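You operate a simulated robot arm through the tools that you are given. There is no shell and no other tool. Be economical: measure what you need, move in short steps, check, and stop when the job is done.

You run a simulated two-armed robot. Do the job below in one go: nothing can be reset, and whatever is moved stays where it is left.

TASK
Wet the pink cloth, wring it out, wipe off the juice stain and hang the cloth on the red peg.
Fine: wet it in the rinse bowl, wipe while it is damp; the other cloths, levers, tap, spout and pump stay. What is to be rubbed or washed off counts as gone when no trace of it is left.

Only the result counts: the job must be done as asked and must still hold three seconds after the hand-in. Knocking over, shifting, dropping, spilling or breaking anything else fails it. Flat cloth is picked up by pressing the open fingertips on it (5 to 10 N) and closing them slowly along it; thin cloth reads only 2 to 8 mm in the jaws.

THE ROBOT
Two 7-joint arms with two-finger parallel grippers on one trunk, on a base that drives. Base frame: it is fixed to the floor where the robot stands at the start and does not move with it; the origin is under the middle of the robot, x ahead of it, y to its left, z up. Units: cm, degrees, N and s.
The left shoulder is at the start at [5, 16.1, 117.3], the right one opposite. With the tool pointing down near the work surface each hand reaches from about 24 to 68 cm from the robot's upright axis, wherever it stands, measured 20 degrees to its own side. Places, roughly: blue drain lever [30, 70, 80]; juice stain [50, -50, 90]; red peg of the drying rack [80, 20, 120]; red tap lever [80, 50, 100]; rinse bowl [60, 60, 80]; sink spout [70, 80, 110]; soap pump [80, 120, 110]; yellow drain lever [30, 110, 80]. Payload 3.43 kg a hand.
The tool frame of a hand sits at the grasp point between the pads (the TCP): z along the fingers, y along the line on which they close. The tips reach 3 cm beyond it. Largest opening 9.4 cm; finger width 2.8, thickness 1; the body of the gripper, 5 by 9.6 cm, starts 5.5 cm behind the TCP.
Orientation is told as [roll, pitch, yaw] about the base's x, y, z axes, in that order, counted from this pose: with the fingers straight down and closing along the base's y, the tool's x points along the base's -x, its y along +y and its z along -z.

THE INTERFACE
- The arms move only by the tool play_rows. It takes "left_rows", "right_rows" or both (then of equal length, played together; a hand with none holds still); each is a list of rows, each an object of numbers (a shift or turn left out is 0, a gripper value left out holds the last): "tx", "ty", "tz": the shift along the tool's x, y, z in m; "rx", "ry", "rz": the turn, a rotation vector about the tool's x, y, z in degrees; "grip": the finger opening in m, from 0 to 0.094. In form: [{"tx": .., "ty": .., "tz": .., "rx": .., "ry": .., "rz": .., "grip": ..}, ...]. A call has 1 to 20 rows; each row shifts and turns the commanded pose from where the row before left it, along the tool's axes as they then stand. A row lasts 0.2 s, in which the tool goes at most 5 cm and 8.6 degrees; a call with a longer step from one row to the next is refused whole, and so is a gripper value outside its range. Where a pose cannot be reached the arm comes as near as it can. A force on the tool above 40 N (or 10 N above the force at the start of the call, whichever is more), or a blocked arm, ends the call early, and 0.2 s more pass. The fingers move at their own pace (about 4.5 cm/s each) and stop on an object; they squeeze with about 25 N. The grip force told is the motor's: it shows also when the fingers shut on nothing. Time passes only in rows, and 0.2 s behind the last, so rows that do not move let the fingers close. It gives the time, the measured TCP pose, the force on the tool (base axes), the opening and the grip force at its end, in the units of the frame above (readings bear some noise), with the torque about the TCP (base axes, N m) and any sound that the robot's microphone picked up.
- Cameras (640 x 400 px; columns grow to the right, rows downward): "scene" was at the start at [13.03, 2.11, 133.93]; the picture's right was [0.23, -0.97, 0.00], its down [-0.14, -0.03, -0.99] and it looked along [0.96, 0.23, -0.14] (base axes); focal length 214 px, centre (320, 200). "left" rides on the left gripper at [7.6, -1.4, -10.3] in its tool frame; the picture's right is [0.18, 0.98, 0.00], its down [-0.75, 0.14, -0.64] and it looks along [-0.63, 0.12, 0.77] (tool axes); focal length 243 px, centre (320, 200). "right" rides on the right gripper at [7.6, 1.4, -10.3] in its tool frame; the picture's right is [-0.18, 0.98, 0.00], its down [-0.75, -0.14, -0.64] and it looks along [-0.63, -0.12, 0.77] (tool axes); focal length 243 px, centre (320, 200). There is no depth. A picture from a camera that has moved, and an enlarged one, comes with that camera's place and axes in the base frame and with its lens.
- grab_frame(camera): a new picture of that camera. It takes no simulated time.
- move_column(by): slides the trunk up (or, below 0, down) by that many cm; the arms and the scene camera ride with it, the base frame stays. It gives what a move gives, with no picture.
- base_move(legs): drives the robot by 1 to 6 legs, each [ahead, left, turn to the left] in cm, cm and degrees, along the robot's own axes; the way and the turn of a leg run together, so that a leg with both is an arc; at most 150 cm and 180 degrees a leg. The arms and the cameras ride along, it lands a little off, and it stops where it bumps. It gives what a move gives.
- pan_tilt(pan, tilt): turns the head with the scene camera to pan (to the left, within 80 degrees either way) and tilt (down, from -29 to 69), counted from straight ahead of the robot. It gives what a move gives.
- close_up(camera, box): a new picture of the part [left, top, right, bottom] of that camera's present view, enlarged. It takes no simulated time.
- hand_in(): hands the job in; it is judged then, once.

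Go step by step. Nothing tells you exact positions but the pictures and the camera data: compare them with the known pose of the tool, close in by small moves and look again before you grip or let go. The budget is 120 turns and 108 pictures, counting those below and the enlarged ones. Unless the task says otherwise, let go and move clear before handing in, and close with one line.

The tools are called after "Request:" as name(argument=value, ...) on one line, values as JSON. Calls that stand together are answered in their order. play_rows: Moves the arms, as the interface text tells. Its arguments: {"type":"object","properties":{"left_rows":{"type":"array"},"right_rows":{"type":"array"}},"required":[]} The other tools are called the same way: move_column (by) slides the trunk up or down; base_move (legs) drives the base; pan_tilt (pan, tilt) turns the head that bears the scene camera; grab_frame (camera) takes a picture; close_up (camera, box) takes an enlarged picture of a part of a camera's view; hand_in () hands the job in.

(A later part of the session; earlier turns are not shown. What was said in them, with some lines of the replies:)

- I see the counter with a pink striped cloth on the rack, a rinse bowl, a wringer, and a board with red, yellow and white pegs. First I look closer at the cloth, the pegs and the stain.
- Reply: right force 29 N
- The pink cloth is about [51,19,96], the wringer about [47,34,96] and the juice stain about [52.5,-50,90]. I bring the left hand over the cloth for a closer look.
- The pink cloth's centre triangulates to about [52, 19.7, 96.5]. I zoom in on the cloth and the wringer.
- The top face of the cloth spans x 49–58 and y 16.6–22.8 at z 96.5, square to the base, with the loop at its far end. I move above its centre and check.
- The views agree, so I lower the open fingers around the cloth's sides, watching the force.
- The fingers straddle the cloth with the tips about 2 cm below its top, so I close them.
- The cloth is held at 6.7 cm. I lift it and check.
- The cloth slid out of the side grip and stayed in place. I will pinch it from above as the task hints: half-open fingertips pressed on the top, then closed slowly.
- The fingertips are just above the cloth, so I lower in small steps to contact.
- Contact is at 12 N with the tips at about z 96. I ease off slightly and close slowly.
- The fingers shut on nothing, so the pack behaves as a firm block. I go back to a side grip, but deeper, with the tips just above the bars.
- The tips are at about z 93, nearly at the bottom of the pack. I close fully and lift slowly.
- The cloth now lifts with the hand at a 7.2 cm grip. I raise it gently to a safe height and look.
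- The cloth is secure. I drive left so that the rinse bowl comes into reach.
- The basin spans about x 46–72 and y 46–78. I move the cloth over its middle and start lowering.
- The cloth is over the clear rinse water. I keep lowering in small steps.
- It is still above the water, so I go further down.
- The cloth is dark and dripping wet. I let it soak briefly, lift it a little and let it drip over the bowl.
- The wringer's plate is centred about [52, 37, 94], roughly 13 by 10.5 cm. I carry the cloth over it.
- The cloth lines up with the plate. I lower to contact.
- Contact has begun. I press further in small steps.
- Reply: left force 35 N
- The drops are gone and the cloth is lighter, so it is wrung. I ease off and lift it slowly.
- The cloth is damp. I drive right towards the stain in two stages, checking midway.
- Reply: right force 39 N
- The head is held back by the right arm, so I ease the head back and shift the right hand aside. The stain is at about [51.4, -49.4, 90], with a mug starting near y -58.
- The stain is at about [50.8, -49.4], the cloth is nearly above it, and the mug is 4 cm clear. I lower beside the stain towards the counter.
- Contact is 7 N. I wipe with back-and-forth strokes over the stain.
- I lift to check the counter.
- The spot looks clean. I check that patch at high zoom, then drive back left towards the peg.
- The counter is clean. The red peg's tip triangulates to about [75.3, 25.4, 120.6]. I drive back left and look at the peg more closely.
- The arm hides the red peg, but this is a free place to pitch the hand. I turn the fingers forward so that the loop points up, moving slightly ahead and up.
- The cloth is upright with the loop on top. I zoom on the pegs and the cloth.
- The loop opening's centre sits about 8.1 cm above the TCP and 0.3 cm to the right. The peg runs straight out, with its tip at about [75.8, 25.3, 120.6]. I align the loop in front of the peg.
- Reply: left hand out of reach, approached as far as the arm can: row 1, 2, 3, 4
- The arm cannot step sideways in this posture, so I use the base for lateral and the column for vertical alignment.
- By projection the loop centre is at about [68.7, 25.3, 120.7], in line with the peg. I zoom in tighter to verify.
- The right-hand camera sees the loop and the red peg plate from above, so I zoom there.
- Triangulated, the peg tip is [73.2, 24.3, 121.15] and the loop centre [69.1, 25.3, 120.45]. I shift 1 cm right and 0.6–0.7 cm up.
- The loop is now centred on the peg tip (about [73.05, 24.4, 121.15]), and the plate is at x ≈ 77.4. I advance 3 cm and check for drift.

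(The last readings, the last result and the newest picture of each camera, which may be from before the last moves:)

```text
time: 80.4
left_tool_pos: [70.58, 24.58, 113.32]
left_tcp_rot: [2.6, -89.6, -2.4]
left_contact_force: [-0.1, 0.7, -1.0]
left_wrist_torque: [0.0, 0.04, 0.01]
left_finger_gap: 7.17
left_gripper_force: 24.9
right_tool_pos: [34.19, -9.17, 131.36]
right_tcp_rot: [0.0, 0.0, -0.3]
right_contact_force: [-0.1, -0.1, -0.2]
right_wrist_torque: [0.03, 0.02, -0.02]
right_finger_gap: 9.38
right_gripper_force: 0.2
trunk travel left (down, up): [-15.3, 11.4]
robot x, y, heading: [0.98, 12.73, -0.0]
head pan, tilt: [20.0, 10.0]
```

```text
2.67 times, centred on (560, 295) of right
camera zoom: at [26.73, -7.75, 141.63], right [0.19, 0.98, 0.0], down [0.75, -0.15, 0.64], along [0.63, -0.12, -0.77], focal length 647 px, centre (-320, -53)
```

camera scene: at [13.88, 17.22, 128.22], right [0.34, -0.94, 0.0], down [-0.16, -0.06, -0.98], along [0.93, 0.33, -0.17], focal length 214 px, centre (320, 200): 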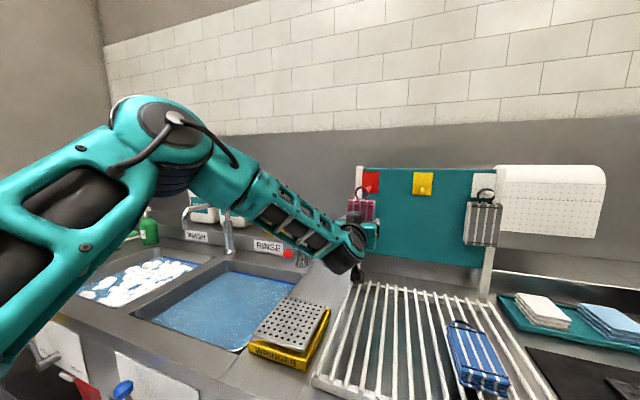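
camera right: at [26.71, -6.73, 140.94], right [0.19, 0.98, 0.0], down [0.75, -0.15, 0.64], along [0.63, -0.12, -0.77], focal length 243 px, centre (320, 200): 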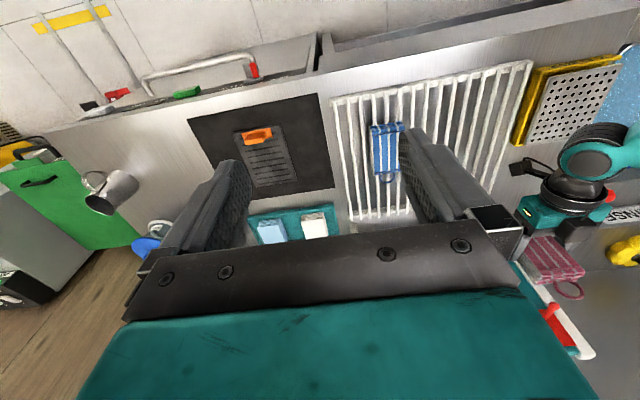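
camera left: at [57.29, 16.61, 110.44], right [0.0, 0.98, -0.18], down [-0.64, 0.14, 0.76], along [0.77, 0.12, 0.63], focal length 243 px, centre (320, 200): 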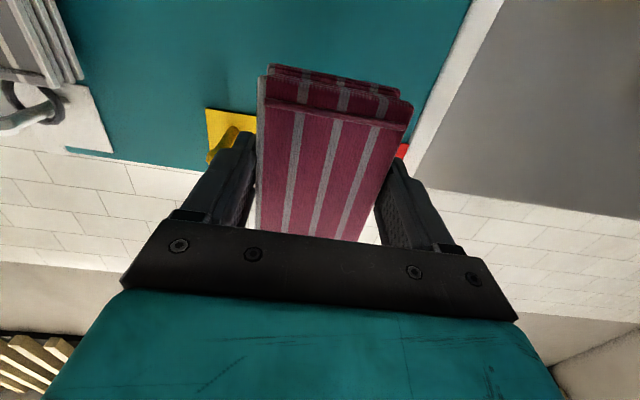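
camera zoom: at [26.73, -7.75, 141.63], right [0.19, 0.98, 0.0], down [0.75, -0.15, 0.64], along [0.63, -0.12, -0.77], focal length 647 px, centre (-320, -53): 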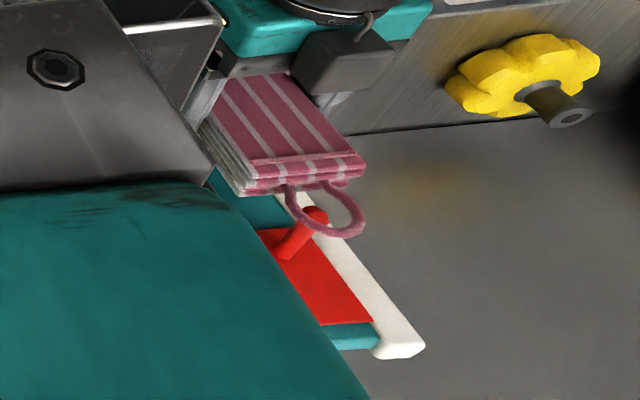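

The peg tip is entering the loop, well centred. I advance another 3 cm.

Request:
play_rows(left_rows=[{"tz": 0.01}, {"tz": 0.01}, {"tz": 0.008}, {}])

Request:
close_up(camera="scene", box=[345, 165, 395, 205])

Request:
close_up(camera="right", box=[500, 220, 620, 370])

```text
time: 81.4
left_tool_pos: [73.39, 24.56, 113.43]
left_tcp_rot: [-2.8, -89.6, 2.9]
left_contact_force: [0.2, -0.2, -0.6]
left_wrist_torque: [-0.03, 0.03, 0.03]
left_finger_gap: 7.15
left_gripper_force: 24.8
right_tool_pos: [34.3, -9.13, 131.29]
right_tcp_rot: [0.0, 0.0, -0.2]
right_contact_force: [-0.1, 0.6, 0.6]
right_wrist_torque: [0.0, 0.02, 0.0]
right_finger_gap: 9.42
right_gripper_force: 0.2
trunk travel left (down, up): [-15.3, 11.4]
robot x, y, heading: [0.93, 12.92, -0.3]
head pan, tilt: [20.0, 10.0]
```

```text
10.00 times, centred on (370, 185) of scene
camera zoom: at [13.89, 16.21, 128.92], right [0.34, -0.94, 0.0], down [-0.16, -0.06, -0.98], along [0.93, 0.33, -0.17], focal length 2145 px, centre (-180, 350)
```

zoom: 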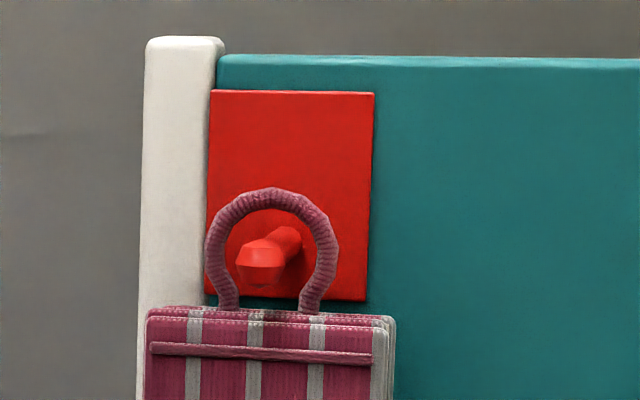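

```text
2.67 times, centred on (560, 295) of right
camera zoom: at [26.73, -7.75, 141.63], right [0.19, 0.98, 0.0], down [0.75, -0.15, 0.64], along [0.63, -0.12, -0.77], focal length 647 px, centre (-320, -53)
```

zoom: 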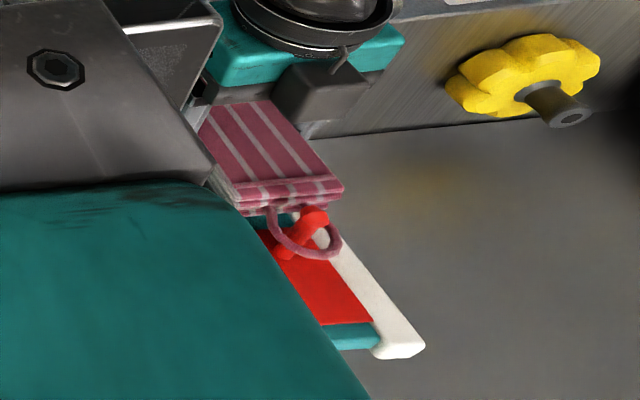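

The peg passes through the loop. I lower with the column until the loop rests on the peg.

Request:
move_column(by=-0.8)

Request:
close_up(camera="scene", box=[345, 160, 395, 200])

```text
time: 82.0
left_tool_pos: [73.36, 24.66, 112.57]
left_tcp_rot: [-1.3, -89.7, 1.5]
left_contact_force: [0.1, 0.4, -0.9]
left_wrist_torque: [-0.02, 0.03, 0.0]
left_finger_gap: 7.15
left_gripper_force: 25.3
right_tool_pos: [34.35, -9.04, 130.59]
right_tcp_rot: [0.0, -0.1, -0.3]
right_contact_force: [-0.2, -0.6, -0.7]
right_wrist_torque: [0.0, 0.04, 0.01]
right_finger_gap: 9.39
right_gripper_force: 0.1
trunk travel left (down, up): [-14.5, 12.2]
robot x, y, heading: [1.06, 13.3, -0.4]
head pan, tilt: [20.0, 10.0]
```

```text
10.00 times, centred on (370, 180) of scene
camera zoom: at [13.88, 16.21, 128.12], right [0.34, -0.94, 0.0], down [-0.16, -0.06, -0.98], along [0.93, 0.33, -0.17], focal length 2145 px, centre (-180, 400)
```

zoom: 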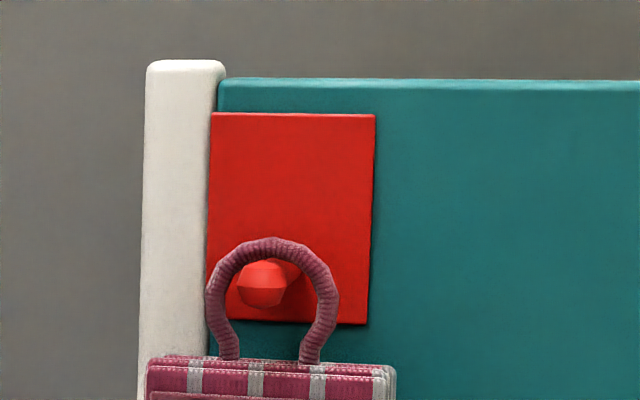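

Request:
move_column(by=-0.4)

Request:
close_up(camera="scene", box=[345, 160, 395, 200])

Request:
close_up(camera="right", box=[500, 220, 620, 370])

```text
time: 82.5
left_tool_pos: [73.43, 24.63, 112.47]
left_tcp_rot: [-116.5, -90.0, 116.6]
left_contact_force: [3.3, 0.0, 9.6]
left_wrist_torque: [0.03, 0.24, 0.0]
left_finger_gap: 7.18
left_gripper_force: 25.3
right_tool_pos: [34.2, -9.21, 130.05]
right_tcp_rot: [-0.1, 0.0, -0.3]
right_contact_force: [-0.2, 0.8, 0.4]
right_wrist_torque: [-0.01, -0.01, 0.01]
right_finger_gap: 9.42
right_gripper_force: 0.0
trunk travel left (down, up): [-14.1, 12.6]
robot x, y, heading: [1.06, 12.89, -0.3]
head pan, tilt: [20.0, 10.0]
```

```text
10.00 times, centred on (370, 180) of scene
camera zoom: at [13.85, 16.19, 127.74], right [0.34, -0.94, 0.0], down [-0.16, -0.06, -0.98], along [0.93, 0.33, -0.17], focal length 2145 px, centre (-180, 400)
```

zoom: 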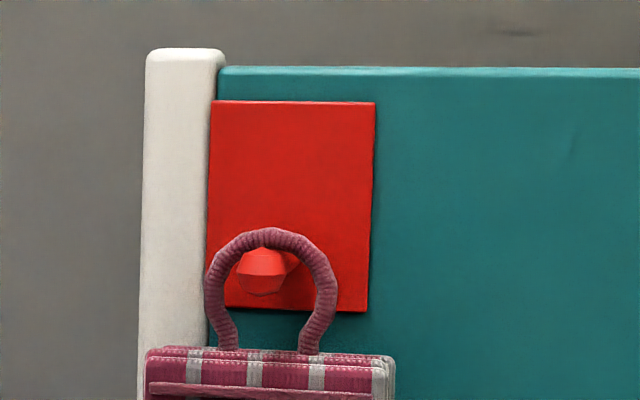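

```text
2.67 times, centred on (560, 295) of right
camera zoom: at [26.68, -7.77, 140.45], right [0.19, 0.98, 0.0], down [0.75, -0.15, 0.64], along [0.63, -0.12, -0.77], focal length 647 px, centre (-320, -53)
```

zoom: 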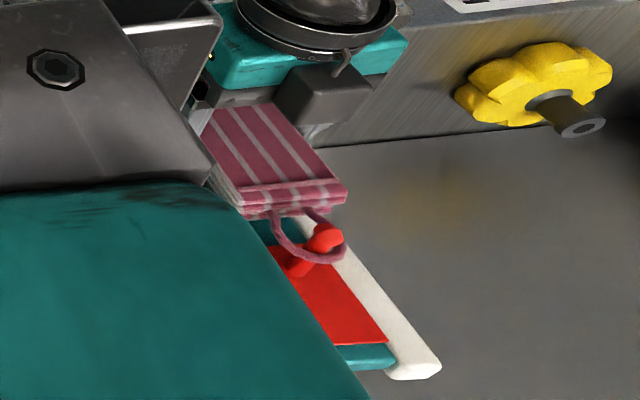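

The loop rests on the peg (10 N up-force). I ease off slightly, then open the fingers.

Request:
move_column(by=0.25)

Request:
play_rows(left_rows=[{"grip": 0.076}, {"grip": 0.082}, {"grip": 0.088}, {"grip": 0.094}, {}, {}, {}])

Request:
close_up(camera="scene", box=[335, 160, 405, 220])

Request:
close_up(camera="right", box=[500, 180, 640, 370])

Request:
grab_frame(camera="left")

```text
time: 83.1
left_tool_pos: [73.25, 24.62, 112.52]
left_tcp_rot: [-2.4, -89.7, 2.4]
left_contact_force: [1.4, 0.6, 7.5]
left_wrist_torque: [0.0, 0.0, 0.01]
left_finger_gap: 7.13
left_gripper_force: 25.0
right_tool_pos: [34.16, -9.14, 130.43]
right_tcp_rot: [0.1, 0.0, -0.3]
right_contact_force: [-0.2, 0.0, -0.9]
right_wrist_torque: [-0.01, 0.04, -0.03]
right_finger_gap: 9.39
right_gripper_force: 0.0
trunk travel left (down, up): [-14.4, 12.3]
robot x, y, heading: [0.78, 13.19, -0.3]
head pan, tilt: [20.0, 10.0]
```

```text
time: 84.7
left_tool_pos: [73.36, 24.63, 112.38]
left_tcp_rot: [-1.7, -89.7, 1.8]
left_contact_force: [-1.0, -0.8, -0.3]
left_wrist_torque: [0.02, -0.02, 0.02]
left_finger_gap: 9.42
left_gripper_force: 0.0
right_tool_pos: [34.31, -9.08, 130.48]
right_tcp_rot: [-0.1, 0.0, -0.3]
right_contact_force: [-0.7, 0.9, -0.7]
right_wrist_torque: [0.0, 0.01, -0.05]
right_finger_gap: 9.42
right_gripper_force: 0.0
trunk travel left (down, up): [-14.4, 12.3]
robot x, y, heading: [1.04, 12.98, -0.2]
head pan, tilt: [20.0, 10.0]
```

```text
6.67 times, centred on (370, 190) of scene
camera zoom: at [13.89, 16.2, 127.97], right [0.34, -0.94, 0.0], down [-0.16, -0.06, -0.98], along [0.93, 0.33, -0.17], focal length 1430 px, centre (-13, 267)
```

zoom: 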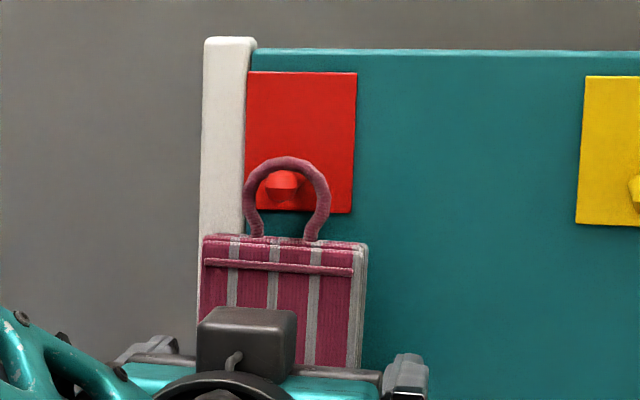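

```text
2.11 times, centred on (570, 275) of right
camera zoom: at [26.73, -7.75, 140.68], right [0.19, 0.98, 0.0], down [0.75, -0.15, 0.64], along [0.63, -0.12, -0.77], focal length 511 px, centre (-206, 42)
```

zoom: 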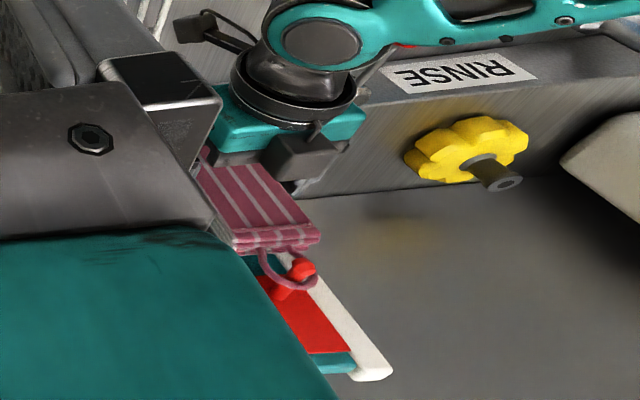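

```text
34 pictures are left
camera left: at [63.1, 23.12, 104.88], right [0.0, 0.98, -0.18], down [-0.64, 0.14, 0.76], along [0.77, 0.12, 0.63], focal length 243 px, centre (320, 200)
```

left: 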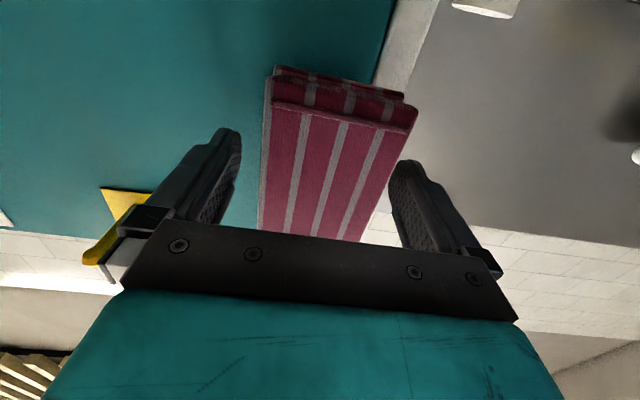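

The cloth hangs on the peg and the fingers are free on both sides. I retract straight back.

Request:
play_rows(left_rows=[{"tz": -0.005}, {"tz": -0.01}, {"tz": -0.01}, {"tz": -0.01}, {"tz": -0.015}, {"tz": -0.015}, {"tz": -0.02}, {"tz": -0.02}, {}])

Request:
close_up(camera="scene", box=[335, 160, 405, 220])

Request:
grab_frame(camera="left")

```text
time: 86.7
left_tool_pos: [62.94, 24.53, 112.51]
left_tcp_rot: [2.9, -89.8, -2.8]
left_contact_force: [0.3, -0.1, 0.7]
left_wrist_torque: [0.0, -0.01, 0.02]
left_finger_gap: 9.41
left_gripper_force: 0.2
right_tool_pos: [34.31, -9.17, 130.35]
right_tcp_rot: [0.0, -0.1, -0.3]
right_contact_force: [-0.8, 0.8, -0.4]
right_wrist_torque: [-0.04, 0.01, 0.02]
right_finger_gap: 9.44
right_gripper_force: 0.0
trunk travel left (down, up): [-14.4, 12.3]
robot x, y, heading: [1.13, 13.11, -0.4]
head pan, tilt: [20.0, 10.0]
```

```text
6.67 times, centred on (370, 190) of scene
camera zoom: at [13.9, 16.2, 127.97], right [0.34, -0.94, 0.0], down [-0.16, -0.06, -0.98], along [0.93, 0.33, -0.17], focal length 1430 px, centre (-13, 267)
```

zoom: 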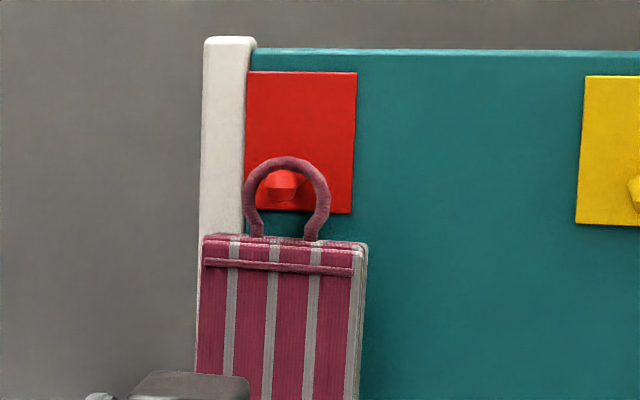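

```text
32 pictures are left
camera left: at [52.58, 23.14, 104.85], right [0.0, 0.98, -0.18], down [-0.64, 0.14, 0.76], along [0.77, 0.12, 0.63], focal length 243 px, centre (320, 200)
```

left: 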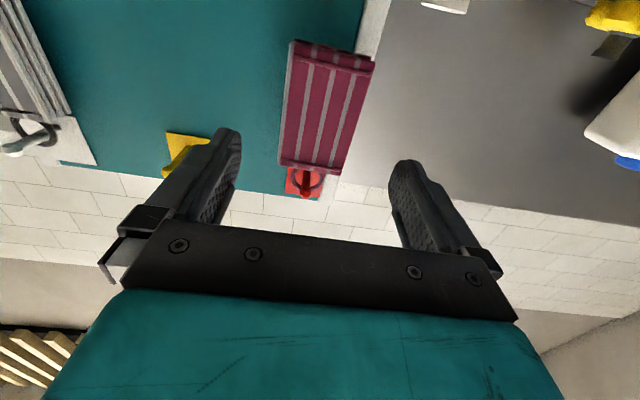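

The cloth hangs steadily on the red peg and the hand is clear. One last overview before handing in.

Request:
pan_tilt(pan=10, tilt=30)

Request:
grab_frame(camera="scene")

```text
time: 87.5
left_tool_pos: [62.85, 24.61, 112.42]
left_tcp_rot: [-1.5, -89.7, 1.7]
left_contact_force: [0.0, 1.0, -0.4]
left_wrist_torque: [-0.03, 0.0, 0.0]
left_finger_gap: 9.38
left_gripper_force: 0.1
right_tool_pos: [34.28, -9.19, 130.47]
right_tcp_rot: [0.1, 0.0, -0.3]
right_contact_force: [0.9, -0.1, -0.5]
right_wrist_torque: [-0.03, 0.02, 0.0]
right_finger_gap: 9.41
right_gripper_force: 0.0
trunk travel left (down, up): [-14.4, 12.3]
robot x, y, heading: [1.55, 13.44, -0.3]
head pan, tilt: [10.0, 30.0]
```

```text
31 pictures are left
camera scene: at [14.05, 14.6, 124.74], right [0.17, -0.99, 0.0], down [-0.49, -0.08, -0.87], along [0.85, 0.15, -0.5], focal length 214 px, centre (320, 200)
```

scene: 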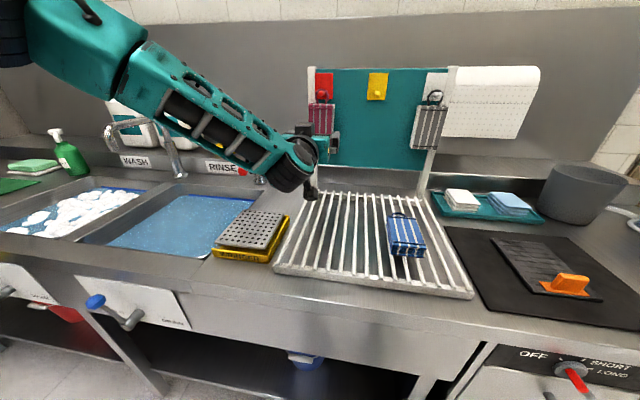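

Everything is in place and the cloth hangs on the red peg, so I hand in.

Request:
hand_in()

```text
The job is handed in.
```

The pink cloth was wetted in the rinse bowl, wrung out on the wringer and used damp to wipe off the juice stain (no trace left in the close-ups); it now hangs by its loop on the red peg.
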